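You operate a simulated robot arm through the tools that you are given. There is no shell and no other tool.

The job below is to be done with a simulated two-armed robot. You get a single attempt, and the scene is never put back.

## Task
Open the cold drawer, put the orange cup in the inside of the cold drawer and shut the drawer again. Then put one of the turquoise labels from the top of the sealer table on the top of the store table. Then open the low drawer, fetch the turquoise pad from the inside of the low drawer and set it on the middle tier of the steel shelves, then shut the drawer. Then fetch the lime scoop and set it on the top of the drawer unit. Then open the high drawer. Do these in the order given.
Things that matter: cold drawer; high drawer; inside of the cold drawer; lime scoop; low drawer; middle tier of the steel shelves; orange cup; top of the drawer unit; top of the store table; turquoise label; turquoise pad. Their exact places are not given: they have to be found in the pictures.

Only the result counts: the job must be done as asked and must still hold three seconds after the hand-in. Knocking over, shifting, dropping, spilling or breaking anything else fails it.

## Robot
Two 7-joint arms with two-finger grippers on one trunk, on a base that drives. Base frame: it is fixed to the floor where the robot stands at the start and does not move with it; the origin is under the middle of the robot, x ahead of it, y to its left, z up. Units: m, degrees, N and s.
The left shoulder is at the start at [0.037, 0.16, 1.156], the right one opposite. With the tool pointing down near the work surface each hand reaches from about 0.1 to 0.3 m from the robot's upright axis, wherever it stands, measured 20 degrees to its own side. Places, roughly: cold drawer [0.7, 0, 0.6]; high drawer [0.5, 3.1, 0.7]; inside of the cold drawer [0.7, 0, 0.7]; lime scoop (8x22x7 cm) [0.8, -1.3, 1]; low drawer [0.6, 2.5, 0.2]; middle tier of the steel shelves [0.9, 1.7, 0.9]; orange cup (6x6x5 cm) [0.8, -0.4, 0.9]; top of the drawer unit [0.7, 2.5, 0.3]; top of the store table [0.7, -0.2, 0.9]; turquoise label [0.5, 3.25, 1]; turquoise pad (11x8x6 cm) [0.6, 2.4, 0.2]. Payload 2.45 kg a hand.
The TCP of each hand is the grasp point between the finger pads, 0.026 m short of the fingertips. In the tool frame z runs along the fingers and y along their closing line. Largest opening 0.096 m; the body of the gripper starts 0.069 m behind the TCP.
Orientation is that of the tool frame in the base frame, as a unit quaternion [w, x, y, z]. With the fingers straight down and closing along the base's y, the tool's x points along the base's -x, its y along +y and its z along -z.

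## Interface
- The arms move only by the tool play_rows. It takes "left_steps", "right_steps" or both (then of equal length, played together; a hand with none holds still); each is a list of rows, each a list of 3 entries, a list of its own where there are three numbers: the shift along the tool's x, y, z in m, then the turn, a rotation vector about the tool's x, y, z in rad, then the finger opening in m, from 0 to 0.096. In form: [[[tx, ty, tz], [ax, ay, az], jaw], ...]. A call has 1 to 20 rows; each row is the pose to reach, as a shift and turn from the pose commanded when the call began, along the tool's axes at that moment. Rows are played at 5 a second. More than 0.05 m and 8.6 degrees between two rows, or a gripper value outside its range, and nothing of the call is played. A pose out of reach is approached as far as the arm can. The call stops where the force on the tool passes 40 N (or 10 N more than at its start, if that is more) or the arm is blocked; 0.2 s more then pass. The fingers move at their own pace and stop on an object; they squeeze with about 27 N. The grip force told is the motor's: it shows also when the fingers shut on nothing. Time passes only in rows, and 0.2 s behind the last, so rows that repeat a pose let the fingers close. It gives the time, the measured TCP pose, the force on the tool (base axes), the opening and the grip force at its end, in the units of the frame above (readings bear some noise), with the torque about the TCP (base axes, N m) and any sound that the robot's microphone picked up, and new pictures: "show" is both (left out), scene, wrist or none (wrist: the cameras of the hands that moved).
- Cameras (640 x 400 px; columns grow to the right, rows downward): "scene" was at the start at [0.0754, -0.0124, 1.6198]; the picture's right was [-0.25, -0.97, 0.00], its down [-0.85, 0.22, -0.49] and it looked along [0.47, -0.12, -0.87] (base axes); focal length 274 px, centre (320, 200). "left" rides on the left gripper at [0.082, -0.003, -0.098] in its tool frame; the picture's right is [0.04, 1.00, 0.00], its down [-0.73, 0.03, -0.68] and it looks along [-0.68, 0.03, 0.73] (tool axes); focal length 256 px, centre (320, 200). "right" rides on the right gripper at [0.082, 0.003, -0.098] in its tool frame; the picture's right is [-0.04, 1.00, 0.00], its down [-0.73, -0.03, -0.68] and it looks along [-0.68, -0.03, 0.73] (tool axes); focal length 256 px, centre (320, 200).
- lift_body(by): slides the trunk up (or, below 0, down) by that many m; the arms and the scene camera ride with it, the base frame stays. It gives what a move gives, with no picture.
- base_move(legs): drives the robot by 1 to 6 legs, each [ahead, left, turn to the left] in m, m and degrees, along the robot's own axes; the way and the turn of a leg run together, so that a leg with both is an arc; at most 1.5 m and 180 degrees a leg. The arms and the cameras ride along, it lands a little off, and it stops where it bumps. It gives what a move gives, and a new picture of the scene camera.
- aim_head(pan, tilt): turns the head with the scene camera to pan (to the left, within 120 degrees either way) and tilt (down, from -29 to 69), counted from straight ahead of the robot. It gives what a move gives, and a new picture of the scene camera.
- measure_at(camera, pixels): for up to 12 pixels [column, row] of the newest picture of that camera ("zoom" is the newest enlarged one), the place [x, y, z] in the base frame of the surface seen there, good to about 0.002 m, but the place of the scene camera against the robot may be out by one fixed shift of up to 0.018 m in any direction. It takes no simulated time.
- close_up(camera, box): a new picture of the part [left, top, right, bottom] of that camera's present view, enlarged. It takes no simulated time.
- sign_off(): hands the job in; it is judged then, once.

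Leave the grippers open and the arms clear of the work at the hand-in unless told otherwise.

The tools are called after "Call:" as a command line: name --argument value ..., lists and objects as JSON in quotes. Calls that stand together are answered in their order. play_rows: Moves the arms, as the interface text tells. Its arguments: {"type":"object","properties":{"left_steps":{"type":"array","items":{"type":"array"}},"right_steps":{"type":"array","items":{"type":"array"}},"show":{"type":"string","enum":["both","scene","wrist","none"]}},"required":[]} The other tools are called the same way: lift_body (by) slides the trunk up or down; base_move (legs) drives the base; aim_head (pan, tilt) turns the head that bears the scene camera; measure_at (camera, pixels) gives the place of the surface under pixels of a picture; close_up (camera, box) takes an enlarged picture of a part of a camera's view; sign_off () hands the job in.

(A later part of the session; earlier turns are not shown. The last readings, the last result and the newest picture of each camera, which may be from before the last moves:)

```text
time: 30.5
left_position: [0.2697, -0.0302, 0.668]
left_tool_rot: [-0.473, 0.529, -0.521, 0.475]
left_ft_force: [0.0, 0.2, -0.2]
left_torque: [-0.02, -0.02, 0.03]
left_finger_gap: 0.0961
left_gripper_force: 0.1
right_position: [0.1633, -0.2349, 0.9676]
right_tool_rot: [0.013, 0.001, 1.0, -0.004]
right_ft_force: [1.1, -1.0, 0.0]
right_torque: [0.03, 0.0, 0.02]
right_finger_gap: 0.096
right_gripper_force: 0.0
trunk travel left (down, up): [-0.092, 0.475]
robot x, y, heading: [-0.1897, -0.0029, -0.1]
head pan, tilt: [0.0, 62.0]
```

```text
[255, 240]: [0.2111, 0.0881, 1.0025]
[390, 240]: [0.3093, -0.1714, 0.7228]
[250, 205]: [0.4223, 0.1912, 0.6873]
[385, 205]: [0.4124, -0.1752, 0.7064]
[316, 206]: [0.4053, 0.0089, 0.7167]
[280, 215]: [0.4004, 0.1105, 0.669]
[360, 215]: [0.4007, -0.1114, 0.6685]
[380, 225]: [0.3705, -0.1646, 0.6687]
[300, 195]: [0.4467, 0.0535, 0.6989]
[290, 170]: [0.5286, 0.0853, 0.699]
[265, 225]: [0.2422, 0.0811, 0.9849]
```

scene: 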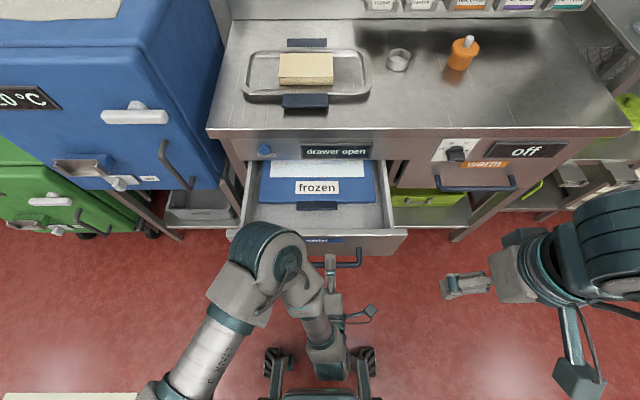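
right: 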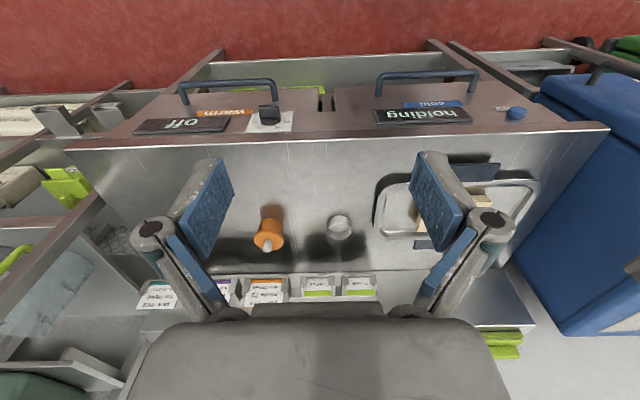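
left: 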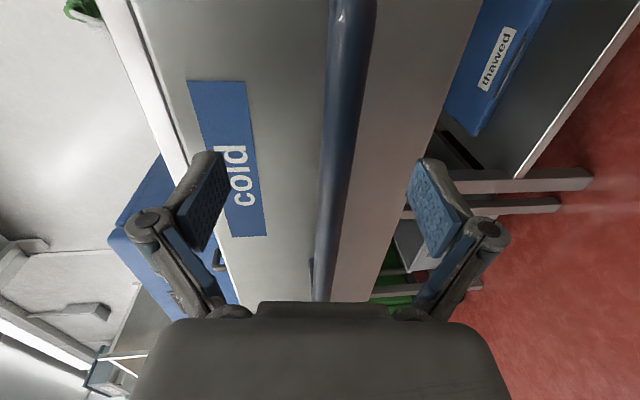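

Released. Inside the drawer the free floor (z≈0.667) is the ~7 cm strip in front of the "frozen" box; the cup must go there. I back the base 0.07 m to free the hand from the bar.

Call:
base_move --legs '[[-0.07, 0, 0]]'

Call:
lift_body --by 0.233

Call:
aim_head --pan 0 --tilt 60

```text
time: 31.6
left_position: [0.1988, -0.0274, 0.6677]
left_tool_rot: [-0.471, 0.53, -0.521, 0.476]
left_ft_force: [-0.5, -0.9, -0.1]
left_torque: [0.0, 0.02, -0.01]
left_finger_gap: 0.096
left_gripper_force: 0.0
right_position: [0.0912, -0.231, 0.968]
right_tool_rot: [0.013, 0.001, 1.0, -0.007]
right_ft_force: [-1.1, 0.6, -0.3]
right_torque: [-0.02, 0.01, 0.01]
right_finger_gap: 0.096
right_gripper_force: 0.0
trunk travel left (down, up): [-0.092, 0.475]
robot x, y, heading: [-0.2644, 0.0016, 0.0]
head pan, tilt: [0.0, 62.0]
```

scene: 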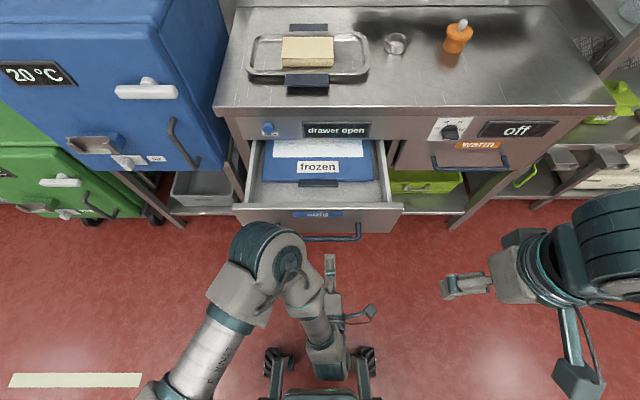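

```text
time: 34.0
left_position: [0.1974, -0.0266, 0.9022]
left_tool_rot: [-0.472, 0.53, -0.52, 0.476]
left_ft_force: [-0.3, -0.6, -0.6]
left_torque: [0.04, -0.01, -0.03]
left_finger_gap: 0.096
left_gripper_force: 0.0
right_position: [0.0889, -0.2309, 1.204]
right_tool_rot: [0.015, 0.0, 1.0, -0.007]
right_ft_force: [-0.2, 0.6, 0.0]
right_torque: [0.0, 0.0, 0.02]
right_finger_gap: 0.0961
right_gripper_force: 0.0
trunk travel left (down, up): [-0.325, 0.242]
robot x, y, heading: [-0.262, 0.0003, -0.2]
head pan, tilt: [0.0, 62.0]
```

```text
time: 34.6
left_position: [0.1965, -0.0264, 0.9019]
left_tool_rot: [-0.471, 0.53, -0.52, 0.476]
left_ft_force: [-0.4, 0.3, 0.0]
left_torque: [0.01, 0.02, -0.02]
left_finger_gap: 0.0959
left_gripper_force: 0.1
right_position: [0.0895, -0.2301, 1.2049]
right_tool_rot: [0.015, 0.001, 1.0, -0.007]
right_ft_force: [0.2, -0.3, 0.1]
right_torque: [0.01, -0.01, 0.0]
right_finger_gap: 0.096
right_gripper_force: 0.0
trunk travel left (down, up): [-0.325, 0.242]
robot x, y, heading: [-0.2633, 0.0009, -0.3]
head pan, tilt: [0.0, 60.0]
```

scene: 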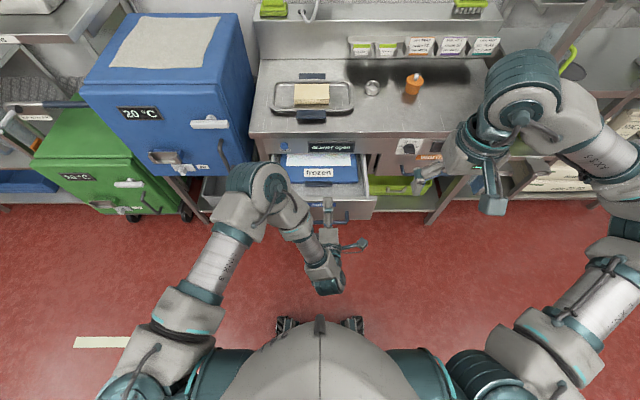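

Both hands are clear of the drawer. I drive forward 0.22 and right 0.17 so the right arm can reach the cup while the body stays behind the open drawer.

Call:
base_move --legs '[[0.2, -0.17, 0]]'

```text
time: 36.5
left_position: [0.3961, -0.1902, 0.9028]
left_tool_rot: [-0.471, 0.531, -0.518, 0.477]
left_ft_force: [0.3, 0.0, 0.8]
left_torque: [0.02, -0.02, -0.01]
left_finger_gap: 0.0961
left_gripper_force: 0.1
right_position: [0.2894, -0.392, 1.2048]
right_tool_rot: [0.015, -0.001, 1.0, -0.01]
right_ft_force: [1.0, 0.3, 0.3]
right_torque: [-0.02, 0.04, 0.04]
right_finger_gap: 0.0959
right_gripper_force: 0.1
trunk travel left (down, up): [-0.325, 0.242]
robot x, y, heading: [-0.066, -0.1692, 0.2]
head pan, tilt: [0.0, 60.0]
```

scene: 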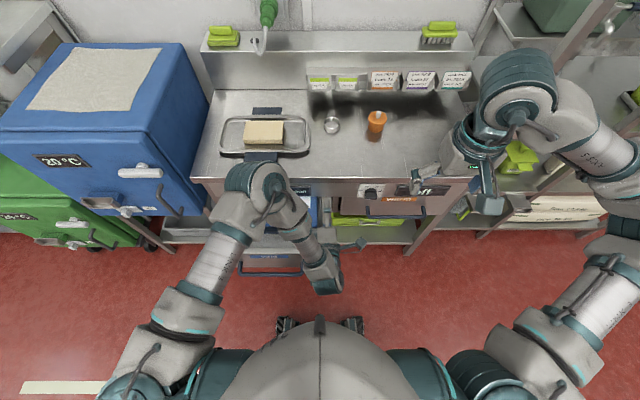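

I extend the right hand forward over the table toward the cup, staying high (z≈1.1).

Call:
play_rows --right_steps '[[[-0.045, 0.002, 0.01], [0, 0, 0], 0.096], [[-0.09, 0.004, 0.02], [0, 0, 0], 0.096], [[-0.135, 0.006, 0.03], [0, 0, 0], 0.096], [[-0.18, 0.008, 0.04], [0, 0, 0], 0.096], [[-0.225, 0.01, 0.05], [0, 0, 0], 0.096], [[-0.27, 0.012, 0.06], [0, 0, 0], 0.096], [[-0.315, 0.014, 0.07], [0, 0, 0], 0.096], [[-0.36, 0.016, 0.08], [0, 0, 0], 0.096]]' --show "both"

```text
time: 38.3
left_position: [0.3944, -0.1842, 0.9051]
left_tool_rot: [-0.472, 0.531, -0.516, 0.478]
left_ft_force: [0.4, -0.1, 0.9]
left_torque: [0.03, 0.02, 0.0]
left_finger_gap: 0.096
left_gripper_force: 0.1
right_position: [0.6139, -0.3729, 1.146]
right_tool_rot: [0.017, -0.003, 1.0, -0.013]
right_ft_force: [0.1, 0.1, 0.4]
right_torque: [-0.02, 0.0, 0.0]
right_finger_gap: 0.0961
right_gripper_force: 0.1
right hand out of reach, approached as far as the arm can: row 8
trunk travel left (down, up): [-0.325, 0.242]
robot x, y, heading: [-0.0614, -0.1697, 0.3]
head pan, tilt: [0.0, 60.0]
```

scene: 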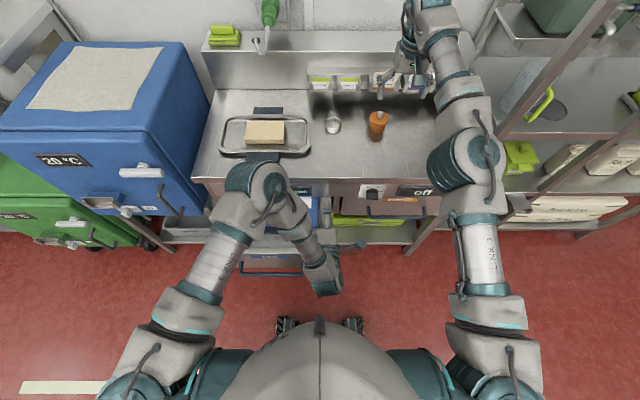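
right: 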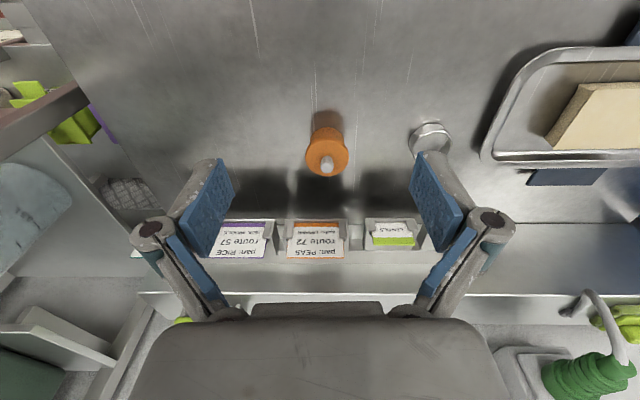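

The right arm's limit is at x≈0.614 here. I measure the chest and the open drawer's handle to see how far I can still drive in, and the cup with the right wrist camera.

Call:
measure_at --camera "scene" --pixels '[[320, 318], [320, 340], [285, 322], [355, 322], [300, 265], [270, 270], [250, 272], [295, 250], [325, 288]]'

Call:
measure_at --camera "right" --pixels '[[326, 163], [326, 150], [326, 138], [310, 152], [345, 152], [320, 172], [290, 140], [360, 120], [326, 118]]'

Call:
close_up --camera "right" --box '[240, 80, 440, 205]'

```text
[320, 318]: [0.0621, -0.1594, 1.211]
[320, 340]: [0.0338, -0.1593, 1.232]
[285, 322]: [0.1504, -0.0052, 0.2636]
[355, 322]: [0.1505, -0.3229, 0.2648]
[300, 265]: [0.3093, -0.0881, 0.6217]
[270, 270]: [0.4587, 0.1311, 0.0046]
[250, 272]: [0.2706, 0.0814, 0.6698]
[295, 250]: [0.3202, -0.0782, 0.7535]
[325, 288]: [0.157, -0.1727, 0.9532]
```

```text
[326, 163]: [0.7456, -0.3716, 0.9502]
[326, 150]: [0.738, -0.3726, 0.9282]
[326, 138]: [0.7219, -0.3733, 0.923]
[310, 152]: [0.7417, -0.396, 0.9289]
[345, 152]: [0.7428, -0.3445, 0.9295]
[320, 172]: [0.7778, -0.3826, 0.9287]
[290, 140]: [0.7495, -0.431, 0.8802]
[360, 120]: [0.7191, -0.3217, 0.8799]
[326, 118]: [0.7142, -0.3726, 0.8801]
```

```text
3.20 times, centred on (340, 142) of right
```

zoom: 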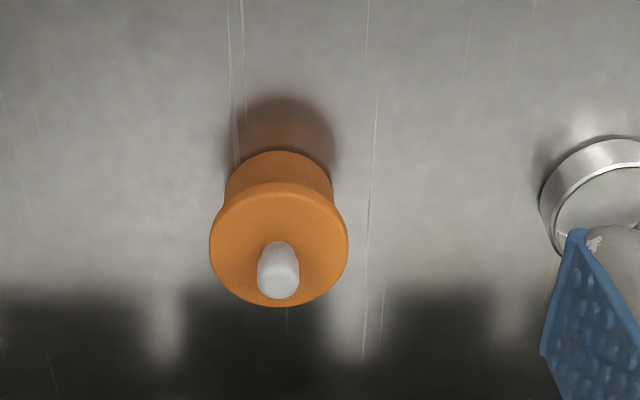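

The cup's top is at z≈0.928 (table 0.880), centre about (0.748,-0.371), with a white stub rising to z≈0.95. I take a closer look at the cup and at the drawer opening.

Call:
close_up --camera "scene" --box '[320, 80, 440, 155]'

Call:
close_up --camera "left" --box '[0, 0, 640, 400]'

```text
5.33 times, centred on (380, 118) of scene
```

zoom: 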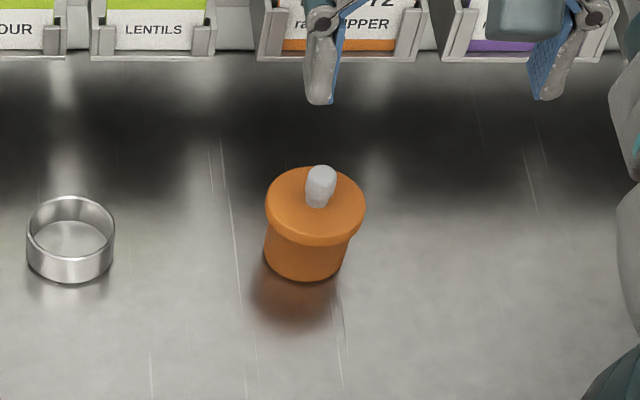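

```text
1.00 times, centred on (320, 200) of left (not enlarged: the box is as wide or as high as the picture)
```

zoom: 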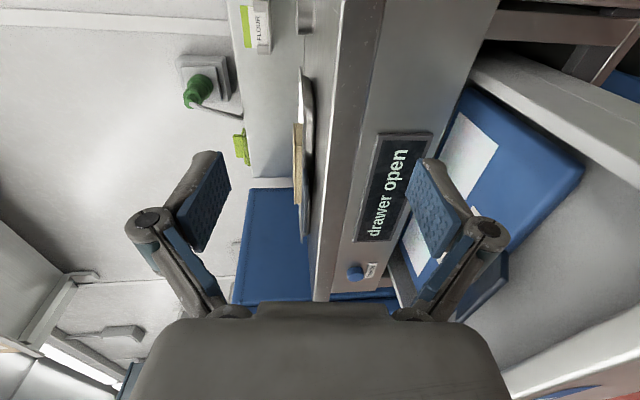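

I measure the lower edge of the panel above the drawer and the drawer interior with the left wrist camera.

Call:
measure_at --camera "left" --pixels '[[480, 30], [474, 60], [462, 90], [455, 110], [448, 125], [490, 60], [500, 90], [540, 200], [560, 110], [600, 160], [500, 280], [580, 300]]'

```text
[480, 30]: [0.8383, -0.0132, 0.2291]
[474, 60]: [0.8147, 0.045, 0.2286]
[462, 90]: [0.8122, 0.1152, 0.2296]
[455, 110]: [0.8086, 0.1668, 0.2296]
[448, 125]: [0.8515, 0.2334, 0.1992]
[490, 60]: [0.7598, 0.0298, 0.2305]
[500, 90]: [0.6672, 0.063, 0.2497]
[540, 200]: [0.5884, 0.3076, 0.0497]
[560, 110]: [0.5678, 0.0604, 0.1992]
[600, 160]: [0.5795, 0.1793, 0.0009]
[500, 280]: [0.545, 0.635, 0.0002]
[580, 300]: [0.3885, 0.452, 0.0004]
```

Those pixels belonged to an older picture. I measure again in the newest enlarged picture ("zoom").

Call:
measure_at --camera "zoom" --pixels '[[470, 30], [462, 60], [455, 80], [450, 95], [447, 110], [490, 30], [485, 120], [540, 200], [560, 110], [600, 200], [480, 70], [560, 300]]'

```text
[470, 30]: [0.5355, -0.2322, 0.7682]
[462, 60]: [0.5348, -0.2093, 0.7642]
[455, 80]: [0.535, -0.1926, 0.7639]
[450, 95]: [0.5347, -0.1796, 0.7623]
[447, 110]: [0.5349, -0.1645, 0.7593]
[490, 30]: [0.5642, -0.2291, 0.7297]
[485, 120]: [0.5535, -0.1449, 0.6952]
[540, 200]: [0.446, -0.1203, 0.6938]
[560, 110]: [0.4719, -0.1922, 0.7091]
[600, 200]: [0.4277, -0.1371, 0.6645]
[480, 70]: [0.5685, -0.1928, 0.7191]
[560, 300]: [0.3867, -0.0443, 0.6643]
```

I sample finely across the panel's lower edge.

Call:
measure_at --camera "zoom" --pixels '[[464, 80], [468, 80], [471, 80], [474, 80], [477, 80], [481, 80], [450, 130], [455, 130], [460, 130], [465, 130], [556, 160], [610, 240]]'

Call:
close_up --camera "left" --box '[380, 0, 640, 162]'

```text
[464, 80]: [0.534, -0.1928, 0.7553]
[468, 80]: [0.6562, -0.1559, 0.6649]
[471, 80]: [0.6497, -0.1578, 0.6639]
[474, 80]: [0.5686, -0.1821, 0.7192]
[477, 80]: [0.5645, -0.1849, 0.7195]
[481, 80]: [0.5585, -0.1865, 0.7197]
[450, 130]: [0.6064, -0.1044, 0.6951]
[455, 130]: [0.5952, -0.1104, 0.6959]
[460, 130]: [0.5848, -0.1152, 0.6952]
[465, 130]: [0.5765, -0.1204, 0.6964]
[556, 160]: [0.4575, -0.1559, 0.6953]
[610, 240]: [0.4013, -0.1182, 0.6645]
```

```text
2.46 times, centred on (510, 81) of left
```

zoom: 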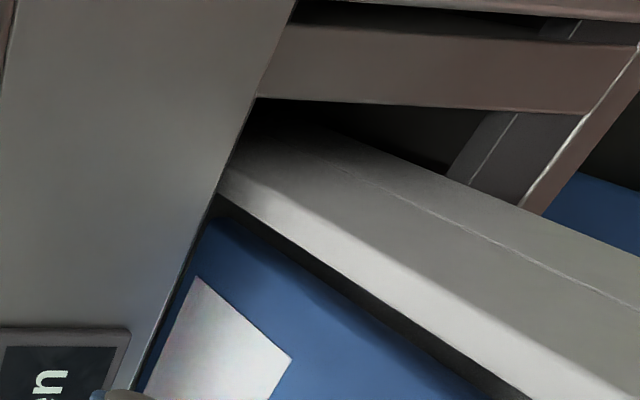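

The opening goes up to z≈0.753, the drawer floor is at 0.6645, so the cup (7 cm with its knob) fits. Before driving closer I raise the left hand and move it aside, and tilt the right hand forward by 20° in the same call.

Call:
play_rows --left_steps '[[[-0.01, -0.03, -0.01], [0, 0, 0], 0.096], [[-0.03, -0.06, -0.02], [0, 0, 0], 0.096], [[-0.05, -0.1, -0.02], [0, 0, 0], 0.096], [[-0.07, -0.14, -0.02], [0, 0, 0], 0.096]]' --right_steps '[[[0, 0, 0], [0, -0.09, 0], 0.096], [[0, 0, 0], [0, -0.18, 0], 0.096], [[0, 0, 0], [0, -0.27, 0], 0.096], [[0, 0, 0], [0, -0.36, 0], 0.096]]' --show "scene"

```text
time: 39.3
left_position: [0.3874, -0.1106, 1.0445]
left_tool_rot: [-0.471, 0.531, -0.517, 0.479]
left_ft_force: [0.0, 0.1, -0.4]
left_torque: [-0.01, -0.02, -0.02]
left_finger_gap: 0.0961
left_gripper_force: 0.0
right_position: [0.6115, -0.372, 1.1462]
right_tool_rot: [0.197, -0.003, 0.98, -0.012]
right_ft_force: [-0.8, 0.3, 0.3]
right_torque: [-0.06, -0.03, -0.01]
right_finger_gap: 0.096
right_gripper_force: 0.1
trunk travel left (down, up): [-0.325, 0.242]
robot x, y, heading: [-0.0574, -0.1677, 0.2]
head pan, tilt: [0.0, 60.0]
```

scene: 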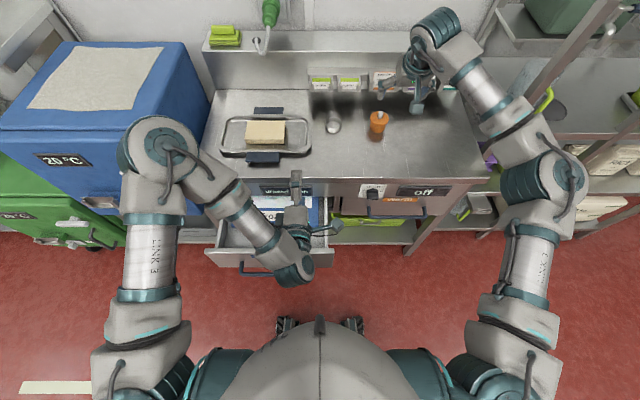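

Now I drive 0.07 m forward.

Call:
base_move --legs '[[0.07, 0, 0]]'

```text
time: 40.3
left_position: [0.456, -0.1146, 1.044]
left_tool_rot: [-0.472, 0.53, -0.517, 0.479]
left_ft_force: [0.4, -0.2, -0.8]
left_torque: [0.03, -0.01, 0.01]
left_finger_gap: 0.0961
left_gripper_force: 0.1
right_position: [0.678, -0.3772, 1.146]
right_tool_rot: [0.195, -0.003, 0.981, -0.011]
right_ft_force: [0.4, -0.1, 0.3]
right_torque: [-0.02, 0.02, -0.03]
right_finger_gap: 0.0961
right_gripper_force: 0.0
trunk travel left (down, up): [-0.325, 0.242]
robot x, y, heading: [0.0077, -0.167, 0.1]
head pan, tilt: [0.0, 60.0]
```

scene: 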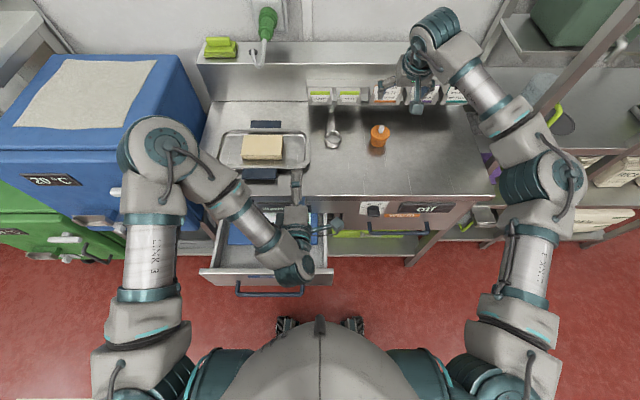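

I move the right hand to a stand-off point above and behind the cup, then re-measure it with the wrist camera.

Call:
play_rows --right_steps '[[[0.013, 0.004, 0.047], [0, 0, 0], 0.096], [[0.026, 0.008, 0.093], [0, 0, 0], 0.096]]' --show "wrist"

```text
time: 40.9
left_position: [0.4538, -0.116, 1.0441]
left_tool_rot: [-0.472, 0.53, -0.517, 0.479]
left_ft_force: [0.6, -0.5, -0.2]
left_torque: [0.01, 0.04, -0.04]
left_finger_gap: 0.0959
left_gripper_force: 0.1
right_position: [0.6902, -0.3725, 1.0472]
right_tool_rot: [0.197, -0.003, 0.98, -0.011]
right_ft_force: [0.6, 0.2, 0.6]
right_torque: [-0.01, 0.0, -0.02]
right_finger_gap: 0.096
right_gripper_force: 0.1
trunk travel left (down, up): [-0.325, 0.242]
robot x, y, heading: [0.0073, -0.1692, -0.2]
head pan, tilt: [0.0, 60.0]
```

right: 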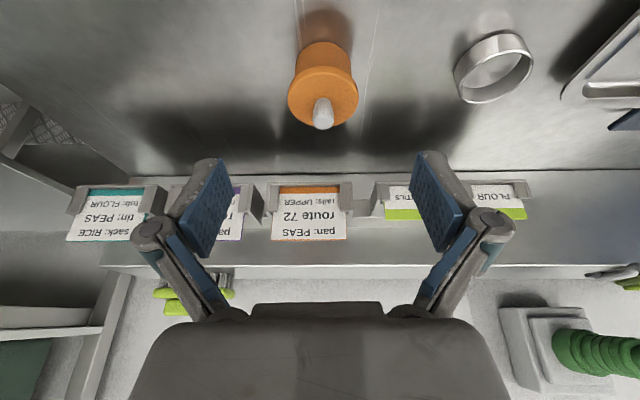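

Call:
measure_at --camera "right" --pixels '[[323, 103], [322, 92], [323, 70], [292, 97], [355, 92], [310, 123], [335, 123], [323, 55], [323, 30]]'

```text
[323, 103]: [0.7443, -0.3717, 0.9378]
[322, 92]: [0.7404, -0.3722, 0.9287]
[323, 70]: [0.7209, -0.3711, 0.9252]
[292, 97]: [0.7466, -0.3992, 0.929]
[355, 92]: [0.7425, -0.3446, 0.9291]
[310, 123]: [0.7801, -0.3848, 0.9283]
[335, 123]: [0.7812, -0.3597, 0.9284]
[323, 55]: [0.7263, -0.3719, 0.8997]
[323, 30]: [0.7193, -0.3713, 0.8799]
```

The cup's top disc is centred at (0.751,-0.372), 6 cm wide, top z 0.929. I slide along the finger direction until the TCP is at z≈0.915 around it.

Call:
play_rows --right_steps '[[[-0.005, 0.0035, 0.04], [0, 0, 0], 0.096], [[-0.005, 0.0035, 0.08], [0, 0, 0], 0.096], [[-0.005, 0.0035, 0.115], [0, 0, 0], 0.096], [[-0.005, 0.0035, 0.145], [0, 0, 0], 0.096], [[-0.005, 0.0035, 0.145], [0, 0, 0], 0.096]]' --show "wrist"

```text
time: 42.1
left_position: [0.4536, -0.1153, 1.0446]
left_tool_rot: [-0.472, 0.53, -0.517, 0.478]
left_ft_force: [0.0, -0.3, 0.0]
left_torque: [0.02, 0.02, 0.02]
left_finger_gap: 0.0961
left_gripper_force: 0.0
right_position: [0.7485, -0.3735, 0.9171]
right_tool_rot: [0.198, -0.003, 0.98, -0.01]
right_ft_force: [0.4, 0.3, 0.9]
right_torque: [0.0, -0.01, 0.0]
right_finger_gap: 0.096
right_gripper_force: 0.1
trunk travel left (down, up): [-0.325, 0.242]
robot x, y, heading: [0.0058, -0.1706, 0.2]
head pan, tilt: [0.0, 60.0]
```

right: 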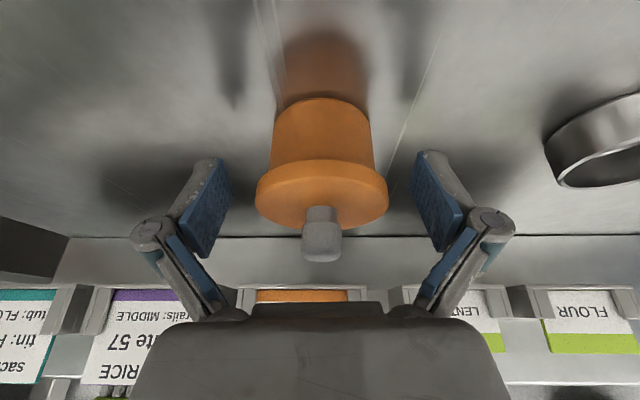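

The cup is centred between the fingers. I close on it.

Call:
play_rows --right_steps '[[[0, 0, 0], [0, 0, 0], 0.05], [[0, 0, 0], [0, 0, 0], 0.04], [[0, 0, 0], [0, 0, 0], 0.04]]' --show "wrist"

```text
time: 42.9
left_position: [0.453, -0.1152, 1.0434]
left_tool_rot: [-0.473, 0.53, -0.518, 0.478]
left_ft_force: [0.0, 0.3, -0.2]
left_torque: [-0.02, 0.03, -0.01]
left_finger_gap: 0.0959
left_gripper_force: 0.0
right_position: [0.7511, -0.3729, 0.9175]
right_tool_rot: [0.197, -0.004, 0.98, -0.009]
right_ft_force: [1.8, -0.5, 2.9]
right_torque: [0.07, -0.02, 0.0]
right_finger_gap: 0.0635
right_gripper_force: 27.1
trunk travel left (down, up): [-0.325, 0.242]
robot x, y, heading: [0.004, -0.1674, 0.0]
head pan, tilt: [0.0, 60.0]
```

right: 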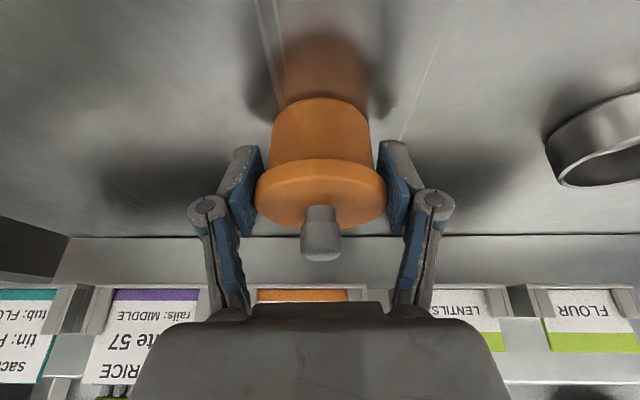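

Gripped (gap 63.5 mm, 27 N). I lift it straight up by 0.12 m.

Call:
play_rows --right_steps '[[[-0.008, 0, -0.018], [0, 0, 0], 0.04], [[-0.023, 0, -0.055], [0, 0, 0], 0.04], [[-0.039, 0, -0.092], [0, 0, 0], 0.04], [[-0.046, 0, -0.111], [0, 0, 0], 0.04]]' --show "both"

```text
time: 43.9
left_position: [0.4527, -0.117, 1.0443]
left_tool_rot: [-0.472, 0.53, -0.517, 0.479]
left_ft_force: [-1.0, 0.0, 0.8]
left_torque: [0.0, -0.01, 0.01]
left_finger_gap: 0.0958
left_gripper_force: 0.1
right_position: [0.7473, -0.3696, 1.0397]
right_tool_rot: [0.196, -0.003, 0.981, -0.009]
right_ft_force: [0.3, 0.1, 0.1]
right_torque: [0.0, 0.0, 0.01]
right_finger_gap: 0.0633
right_gripper_force: 26.8
trunk travel left (down, up): [-0.325, 0.242]
robot x, y, heading: [0.0041, -0.1679, 0.1]
head pan, tilt: [0.0, 60.0]
```

scene: 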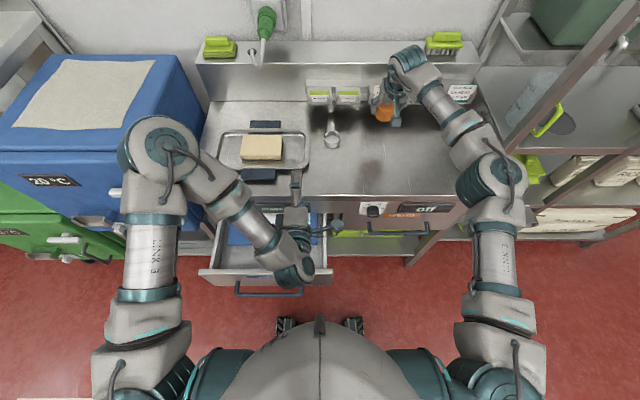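
right: 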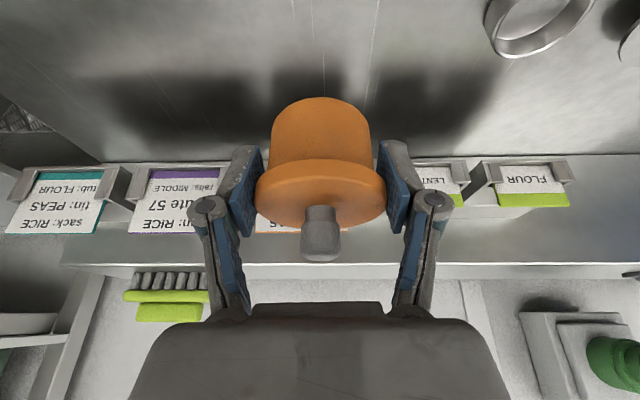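

The cup is held upright with the hand tilted; I'll keep that tilt. I back off 0.15 and shift 0.08 to the left so the right hand can come over the drawer.

Call:
base_move --legs '[[-0.15, 0.08, 0]]'

Call:
play_rows --left_steps '[[[-0.04, -0.01, 0], [0, 0, 0], 0.096], [[-0.08, -0.02, 0], [0, 0, 0], 0.096], [[-0.12, -0.03, 0], [0, 0, 0], 0.096], [[-0.16, -0.04, 0], [0, 0, 0], 0.096], [[-0.2, -0.05, 0], [0, 0, 0], 0.096], [[-0.24, -0.06, 0], [0, 0, 0], 0.096]]' --show "scene"

```text
time: 45.4
left_position: [0.3032, -0.0468, 1.0435]
left_tool_rot: [-0.472, 0.528, -0.52, 0.477]
left_ft_force: [0.2, 0.3, -0.5]
left_torque: [-0.03, 0.02, -0.01]
left_finger_gap: 0.0961
left_gripper_force: 0.0
right_position: [0.595, -0.2996, 1.0367]
right_tool_rot: [0.195, -0.001, 0.981, -0.006]
right_ft_force: [-0.7, -0.9, -1.8]
right_torque: [0.04, 0.0, 0.05]
right_finger_gap: 0.063
right_gripper_force: 27.0
trunk travel left (down, up): [-0.325, 0.242]
robot x, y, heading: [-0.1451, -0.0918, -0.0]
head pan, tilt: [0.0, 60.0]
```

scene: 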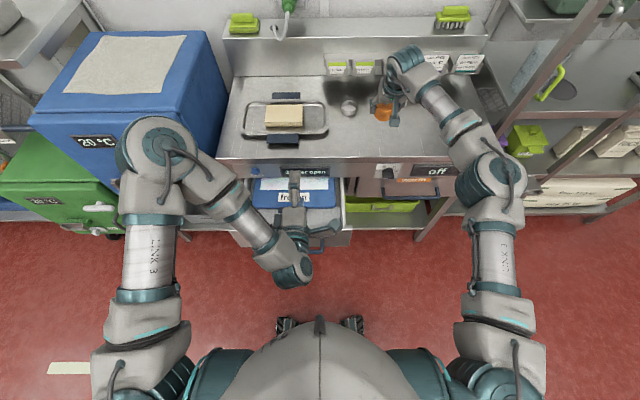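

```text
time: 47.0
left_position: [0.3374, 0.1273, 1.1812]
left_tool_rot: [0.499, -0.341, 0.682, -0.412]
left_ft_force: [-0.2, -0.1, 0.5]
left_torque: [0.0, 0.0, 0.02]
left_finger_gap: 0.0962
left_gripper_force: 0.1
left hand out of reach, approached as far as the arm can: row 1, 2, 3, 4, 5, 6
right_position: [0.5887, -0.2902, 1.0458]
right_tool_rot: [0.199, -0.002, 0.98, -0.011]
right_ft_force: [0.1, -1.1, 0.1]
right_torque: [0.03, 0.0, 0.04]
right_finger_gap: 0.0633
right_gripper_force: 26.9
trunk travel left (down, up): [-0.325, 0.242]
robot x, y, heading: [-0.1444, -0.0891, -0.2]
head pan, tilt: [0.0, 60.0]
stopped in row 6 (left hand): the arm was blocked; the commanded pose is now the measured one
```

scene: 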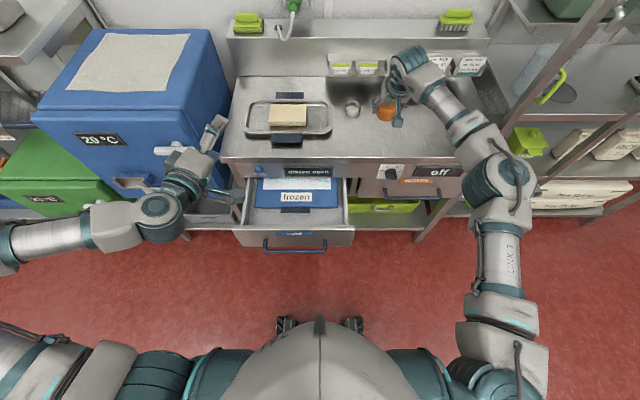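

The left hand is now out of the way at (0.34,0.13,1.18). The drawer is in plain view; I measure its interior in the scene picture.

Call:
measure_at --camera "scene" --pixels '[[243, 229], [348, 229], [295, 222], [325, 222], [325, 212], [335, 205], [296, 210], [272, 216], [343, 215], [385, 112], [352, 112], [300, 232]]'

Call:
close_up --camera "scene" --box '[220, 160, 380, 260]'

```text
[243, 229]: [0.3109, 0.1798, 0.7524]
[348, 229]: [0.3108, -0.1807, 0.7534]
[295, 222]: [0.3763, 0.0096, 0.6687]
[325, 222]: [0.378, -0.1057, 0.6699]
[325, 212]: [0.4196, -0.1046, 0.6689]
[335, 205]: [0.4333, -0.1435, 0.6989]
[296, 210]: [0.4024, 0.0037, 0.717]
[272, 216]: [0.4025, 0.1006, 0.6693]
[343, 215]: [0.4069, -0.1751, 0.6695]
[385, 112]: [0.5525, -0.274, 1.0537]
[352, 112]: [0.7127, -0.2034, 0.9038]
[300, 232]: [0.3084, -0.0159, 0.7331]
```

```text
4.00 times, centred on (300, 210) of scene
```

zoom: 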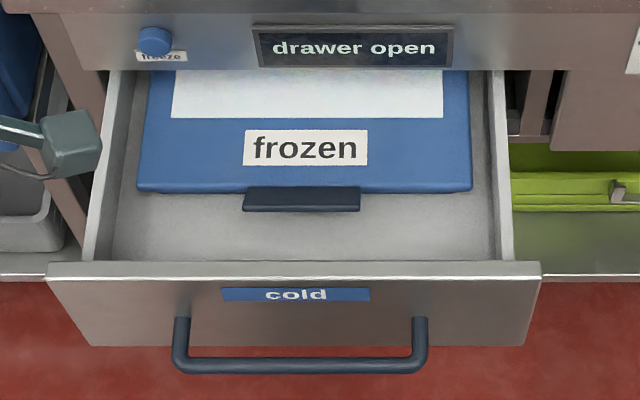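

The front panel's top is at z≈0.748, and the free floor strip runs x≈0.34–0.44. I bring the cup over the strip at (0.393,-0.10), staying at z≈1.0 and keeping the tilt.

Call:
play_rows --right_steps '[[[0.033, 0.032, -0.006], [0, 0, 0], 0.04], [[0.066, 0.064, -0.012], [0, 0, 0], 0.04], [[0.098, 0.096, -0.019], [0, 0, 0], 0.04], [[0.131, 0.128, -0.025], [0, 0, 0], 0.04], [[0.164, 0.16, -0.032], [0, 0, 0], 0.04], [[0.197, 0.191, -0.038], [0, 0, 0], 0.04]]' --show "both"

```text
time: 48.4
left_position: [0.3378, 0.1306, 1.1784]
left_tool_rot: [0.499, -0.342, 0.681, -0.413]
left_ft_force: [0.3, -0.3, -0.1]
left_torque: [0.01, -0.01, 0.0]
left_finger_gap: 0.0958
left_gripper_force: 0.3
right_position: [0.3924, -0.0976, 0.9996]
right_tool_rot: [0.2, -0.001, 0.98, -0.013]
right_ft_force: [0.0, 0.4, -0.8]
right_torque: [0.02, 0.0, -0.04]
right_finger_gap: 0.0631
right_gripper_force: 26.8
trunk travel left (down, up): [-0.325, 0.242]
robot x, y, heading: [-0.149, -0.0879, -0.2]
head pan, tilt: [0.0, 60.0]
```

scene: 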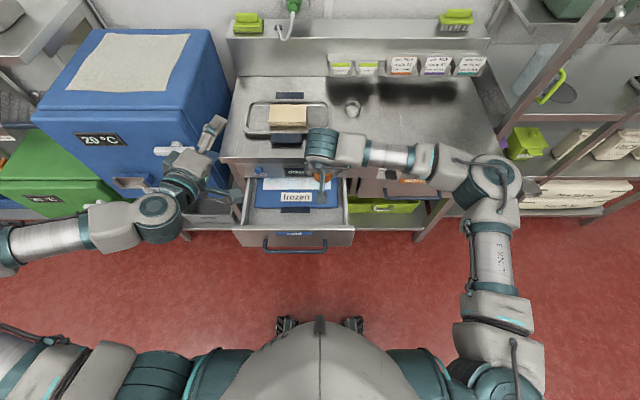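
right: 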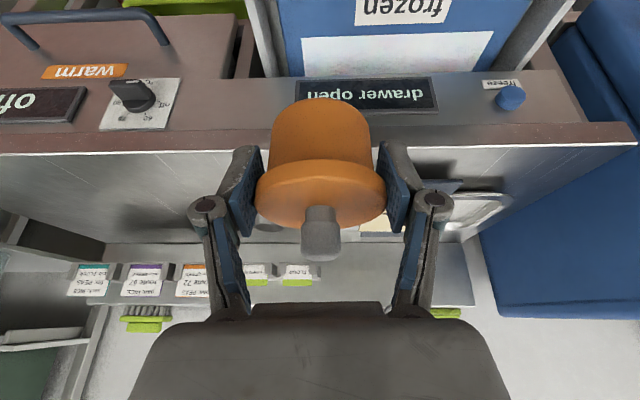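

I check where the wrist and forearm are, since they come down with the cup near the table edge.

Call:
measure_at --camera "scene" --pixels '[[322, 140], [345, 150], [390, 157], [430, 162], [490, 185], [322, 175], [322, 195], [465, 205]]'

```text
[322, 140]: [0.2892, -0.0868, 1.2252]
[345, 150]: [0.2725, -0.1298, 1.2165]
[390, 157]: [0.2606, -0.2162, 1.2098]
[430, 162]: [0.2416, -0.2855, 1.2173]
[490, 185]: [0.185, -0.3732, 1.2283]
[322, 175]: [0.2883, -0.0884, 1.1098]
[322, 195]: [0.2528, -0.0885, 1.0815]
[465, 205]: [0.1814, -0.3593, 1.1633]
```

The wrist and forearm stay at x<0.3, clear of the table edge. I lower the cup to TCP z≈0.76 first.

Call:
play_rows --right_steps '[[[0.0157, 0.001, 0.0368], [0, 0, 0], 0.04], [[0.0314, 0.002, 0.0737], [0, 0, 0], 0.04], [[0.047, 0.003, 0.1105], [0, 0, 0], 0.04], [[0.0627, 0.004, 0.1474], [0, 0, 0], 0.04], [[0.0784, 0.005, 0.1842], [0, 0, 0], 0.04], [[0.0941, 0.0062, 0.221], [0, 0, 0], 0.04]]' --show "both"

```text
time: 49.8
left_position: [0.3387, 0.1275, 1.1797]
left_tool_rot: [0.499, -0.342, 0.682, -0.41]
left_ft_force: [0.1, -0.4, 0.0]
left_torque: [0.01, 0.02, 0.01]
left_finger_gap: 0.0959
left_gripper_force: 0.1
right_position: [0.3929, -0.0963, 0.759]
right_tool_rot: [0.2, -0.001, 0.98, -0.011]
right_ft_force: [0.1, 0.6, -0.1]
right_torque: [0.01, 0.01, 0.0]
right_finger_gap: 0.0633
right_gripper_force: 27.2
trunk travel left (down, up): [-0.325, 0.242]
robot x, y, heading: [-0.1471, -0.0891, -0.1]
head pan, tilt: [0.0, 60.0]
```

scene: 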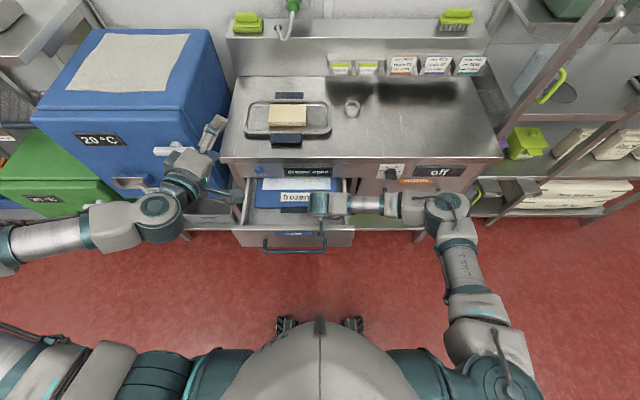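
right: 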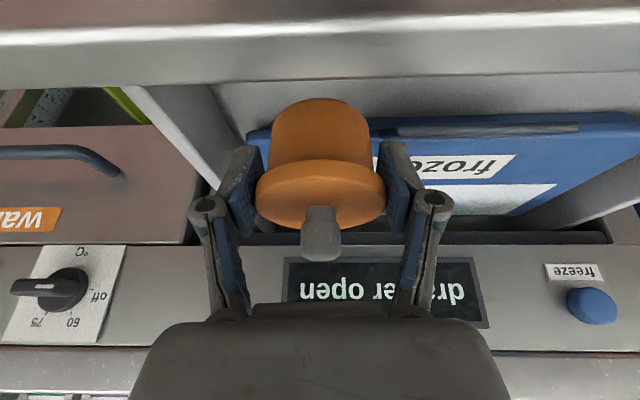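

I measure the drawer around the cup with the right camera before the final lowering.

Call:
measure_at --camera "right" --pixels '[[320, 15], [320, 35], [320, 70], [450, 90], [300, 90], [480, 105], [450, 128], [600, 118], [200, 95], [230, 125], [260, 135], [400, 120]]'

```text
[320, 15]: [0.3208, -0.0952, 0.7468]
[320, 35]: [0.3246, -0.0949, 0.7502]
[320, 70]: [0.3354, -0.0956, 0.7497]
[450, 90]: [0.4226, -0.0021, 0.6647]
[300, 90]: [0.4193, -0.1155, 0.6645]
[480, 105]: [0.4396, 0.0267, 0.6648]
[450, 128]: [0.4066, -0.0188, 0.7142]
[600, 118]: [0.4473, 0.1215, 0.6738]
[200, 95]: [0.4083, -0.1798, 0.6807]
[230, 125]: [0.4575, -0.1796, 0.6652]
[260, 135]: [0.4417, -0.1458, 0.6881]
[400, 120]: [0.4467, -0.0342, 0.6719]
```

All clear: floor z 0.6646, box front at x≥0.44, its handle at y>-0.035. I shift 12 mm to the right, lower to TCP z≈0.704 and stop there.

Call:
play_rows --right_steps '[[[0.006, -0.0105, 0.014], [0, 0, 0], 0.04], [[0.0115, -0.0105, 0.027], [0, 0, 0], 0.04], [[0.017, -0.0105, 0.04], [0, 0, 0], 0.04], [[0.0216, -0.0105, 0.0507], [0, 0, 0], 0.04], [[0.0216, -0.0105, 0.0507], [0, 0, 0], 0.04]]' --show "wrist"

```text
time: 51.0
left_position: [0.3386, 0.1295, 1.1802]
left_tool_rot: [0.499, -0.342, 0.682, -0.411]
left_ft_force: [0.2, -0.3, -0.6]
left_torque: [0.0, 0.03, 0.01]
left_finger_gap: 0.096
left_gripper_force: 0.1
right_position: [0.394, -0.1113, 0.7025]
right_tool_rot: [0.201, -0.002, 0.98, -0.011]
right_ft_force: [-0.3, 0.8, -0.4]
right_torque: [-0.01, 0.01, -0.02]
right_finger_gap: 0.0631
right_gripper_force: 26.5
trunk travel left (down, up): [-0.325, 0.242]
robot x, y, heading: [-0.1463, -0.0879, 0.1]
head pan, tilt: [0.0, 60.0]
```

right: 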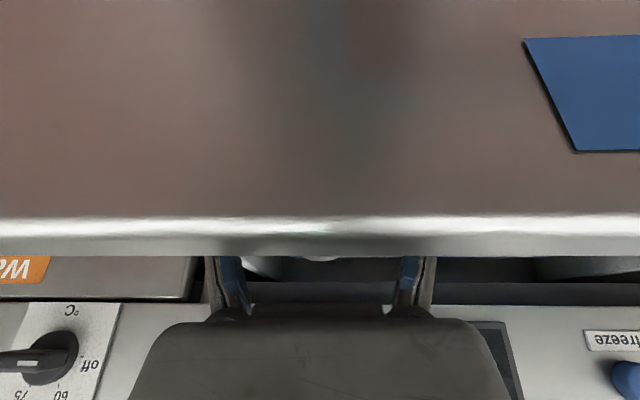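

The camera now sees the drawer's outer face. No contact force yet; I lower 2 mm at a time to feel the floor.

Call:
play_rows --right_steps '[[[0.0008, 0, 0.0018], [0, 0, 0], 0.04], [[0.0008, 0, 0.0018], [0, 0, 0], 0.04]]' --show "none"

```text
time: 51.6
left_position: [0.3378, 0.1291, 1.1805]
left_tool_rot: [0.498, -0.342, 0.683, -0.411]
left_ft_force: [0.0, 0.6, 0.7]
left_torque: [0.0, 0.0, -0.01]
left_finger_gap: 0.0959
left_gripper_force: 0.0
right_position: [0.3942, -0.1102, 0.7031]
right_tool_rot: [0.201, -0.002, 0.98, -0.011]
right_ft_force: [0.3, 0.4, 5.8]
right_torque: [0.13, 0.02, -0.03]
right_finger_gap: 0.0635
right_gripper_force: 27.0
trunk travel left (down, up): [-0.325, 0.242]
robot x, y, heading: [-0.1461, -0.0924, 0.0]
head pan, tilt: [0.0, 60.0]
```

Contact with 5.8 N: the cup stands on the floor. I open the fingers to 0.08.

Call:
play_rows --right_steps '[[[0, 0, 0], [0, 0, 0], 0.066], [[0, 0, 0], [0, 0, 0], 0.074], [[0, 0, 0], [0, 0, 0], 0.08], [[0, 0, 0], [0, 0, 0], 0.08]]' --show "none"

```text
time: 52.6
left_position: [0.3377, 0.1286, 1.1806]
left_tool_rot: [0.499, -0.343, 0.682, -0.411]
left_ft_force: [1.1, 0.3, 0.6]
left_torque: [0.0, 0.0, 0.01]
left_finger_gap: 0.0958
left_gripper_force: 0.1
right_position: [0.3937, -0.1106, 0.7023]
right_tool_rot: [0.201, -0.002, 0.98, -0.011]
right_ft_force: [-1.3, 0.0, -0.9]
right_torque: [0.0, -0.01, -0.01]
right_finger_gap: 0.08
right_gripper_force: 0.1
trunk travel left (down, up): [-0.325, 0.242]
robot x, y, heading: [-0.1435, -0.0888, 0.1]
head pan, tilt: [0.0, 60.0]
```

Released. I raise the hand straight up the way it came.

Call:
play_rows --right_steps '[[[-0.008, -0.0005, -0.018], [0, 0, 0], 0.08], [[-0.0235, -0.0015, -0.055], [0, 0, 0], 0.08], [[-0.039, -0.0026, -0.092], [0, 0, 0], 0.08], [[-0.055, -0.0036, -0.129], [0, 0, 0], 0.08], [[-0.0705, -0.0047, -0.166], [0, 0, 0], 0.08], [[-0.0862, -0.0057, -0.203], [0, 0, 0], 0.08], [[-0.102, -0.0067, -0.24], [0, 0, 0], 0.08]]' --show "both"

```text
time: 54.2
left_position: [0.3371, 0.1288, 1.1794]
left_tool_rot: [0.499, -0.342, 0.682, -0.411]
left_ft_force: [-0.2, 0.1, -0.1]
left_torque: [-0.03, -0.01, 0.0]
left_finger_gap: 0.096
left_gripper_force: 0.1
right_position: [0.3924, -0.11, 0.9646]
right_tool_rot: [0.2, -0.001, 0.98, -0.011]
right_ft_force: [-0.2, 0.2, 0.5]
right_torque: [0.01, 0.02, 0.01]
right_finger_gap: 0.0799
right_gripper_force: 0.1
trunk travel left (down, up): [-0.325, 0.242]
robot x, y, heading: [-0.1432, -0.0912, -0.1]
head pan, tilt: [0.0, 60.0]
```

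scene: 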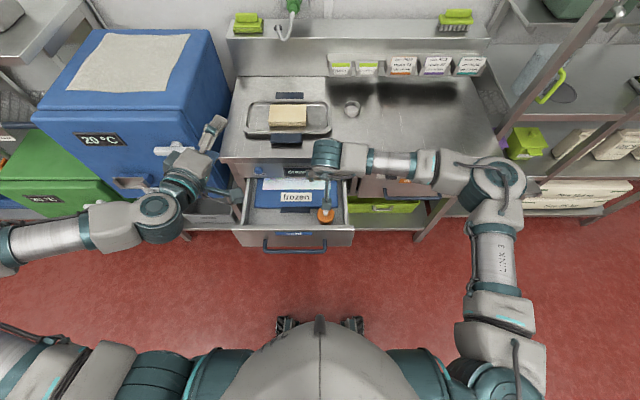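
right: 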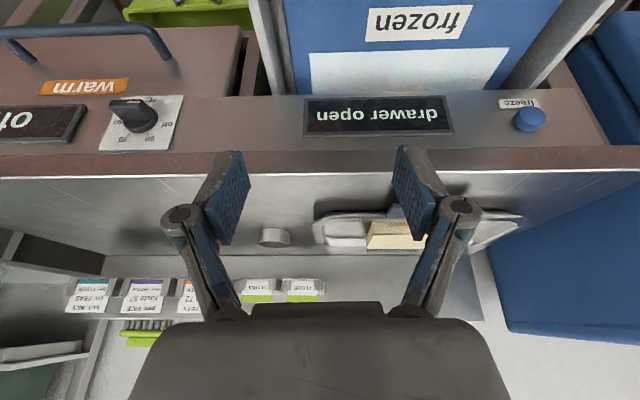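

The cup stands in the drawer at (325,215). To shut it I'll push its front with the closed right hand. I back away and shift left so the right hand faces the drawer's middle.

Call:
base_move --legs '[[-0.25, 0.1, 0]]'

Call:
play_rows --right_steps '[[[0, 0, 0], [0, -0.14, 0], 0.04], [[0, 0, 0], [0, -0.28, 0], 0.0], [[0, 0, 0], [0, -0.42, 0], 0.0], [[0, 0, 0], [0, -0.56, 0], 0.0], [[0, 0, 0], [0, -0.7, 0], 0.0], [[0, 0, 0], [0, -0.84, 0], 0.0], [[0, 0, 0], [0, -0.98, 0], 0.0], [[0, 0, 0], [0, -1.1, 0], 0.0], [[0, 0, 0], [0, -1.17, 0], 0.0]]' --show "both"

```text
time: 56.1
left_position: [0.0934, 0.227, 1.1801]
left_tool_rot: [0.499, -0.342, 0.683, -0.41]
left_ft_force: [0.0, -0.3, -0.2]
left_torque: [0.03, 0.0, 0.03]
left_finger_gap: 0.0961
left_gripper_force: 0.1
right_position: [0.1492, -0.0117, 0.9654]
right_tool_rot: [0.201, -0.002, 0.98, -0.009]
right_ft_force: [-0.6, -0.3, -0.7]
right_torque: [0.04, 0.03, 0.04]
right_finger_gap: 0.0798
right_gripper_force: 0.0
trunk travel left (down, up): [-0.325, 0.242]
robot x, y, heading: [-0.3902, 0.0161, 0.1]
head pan, tilt: [0.0, 60.0]
```

scene: 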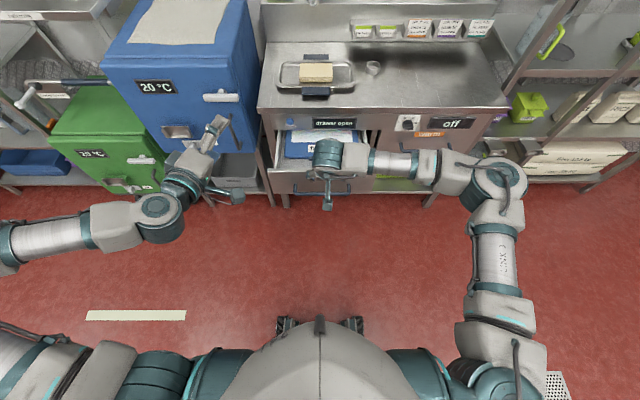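

```text
time: 58.1
left_position: [0.0891, 0.2256, 1.1825]
left_tool_rot: [0.501, -0.341, 0.682, -0.409]
left_ft_force: [-0.4, 0.2, 0.5]
left_torque: [0.01, 0.0, -0.03]
left_finger_gap: 0.096
left_gripper_force: 0.0
right_position: [0.1472, -0.014, 0.9666]
right_tool_rot: [0.71, -0.006, 0.705, -0.007]
right_ft_force: [0.0, -0.8, -0.2]
right_torque: [0.0, -0.02, 0.04]
right_finger_gap: 0.0001
right_gripper_force: 26.8
trunk travel left (down, up): [-0.325, 0.242]
robot x, y, heading: [-0.3904, 0.0094, 0.0]
head pan, tilt: [0.0, 60.0]
```

scene: 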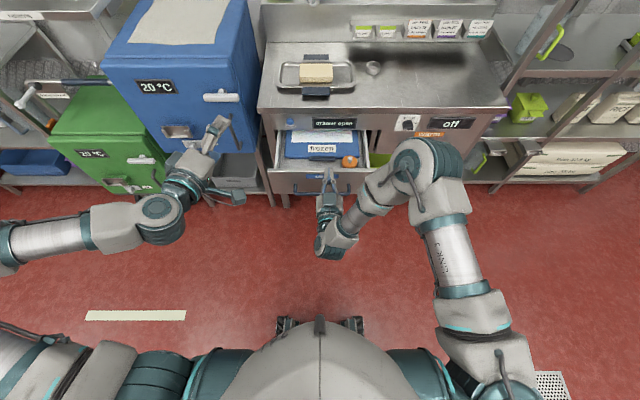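
right: 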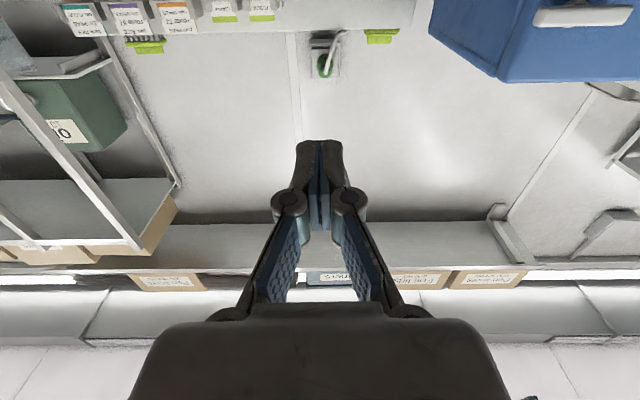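

The hand points forward with the fingers shut at z≈0.967. I lower the trunk 0.255 so it faces the drawer front at z≈0.71.

Call:
lift_body --by -0.255

Call:
aim_head --pan 0 --tilt 52

```text
time: 60.7
left_position: [0.1412, 0.227, 0.7569]
left_tool_rot: [0.366, -0.411, 0.762, -0.341]
left_ft_force: [0.3, 0.2, 0.1]
left_torque: [-0.02, -0.03, 0.0]
left_finger_gap: 0.0962
left_gripper_force: 0.0
right_position: [0.1454, -0.0121, 0.7131]
right_tool_rot: [0.71, -0.009, 0.704, -0.006]
right_ft_force: [0.0, 0.7, 0.0]
right_torque: [0.04, 0.03, 0.03]
right_finger_gap: 0.0
right_gripper_force: 27.0
trunk travel left (down, up): [-0.07, 0.497]
robot x, y, heading: [-0.3852, 0.0131, -0.0]
head pan, tilt: [0.0, 60.0]
```

```text
time: 61.4
left_position: [0.1425, 0.2259, 0.7549]
left_tool_rot: [0.367, -0.412, 0.762, -0.34]
left_ft_force: [0.9, 0.1, 0.3]
left_torque: [-0.02, 0.01, 0.03]
left_finger_gap: 0.0959
left_gripper_force: 0.1
right_position: [0.145, -0.0115, 0.7132]
right_tool_rot: [0.709, -0.007, 0.705, -0.007]
right_ft_force: [0.3, -0.2, -0.4]
right_torque: [-0.04, 0.0, 0.01]
right_finger_gap: 0.0
right_gripper_force: 27.5
trunk travel left (down, up): [-0.07, 0.497]
robot x, y, heading: [-0.3872, 0.0127, -0.1]
head pan, tilt: [0.0, 52.0]
```

scene: 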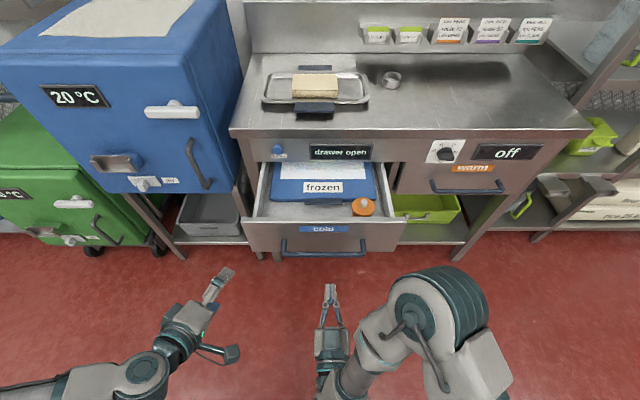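

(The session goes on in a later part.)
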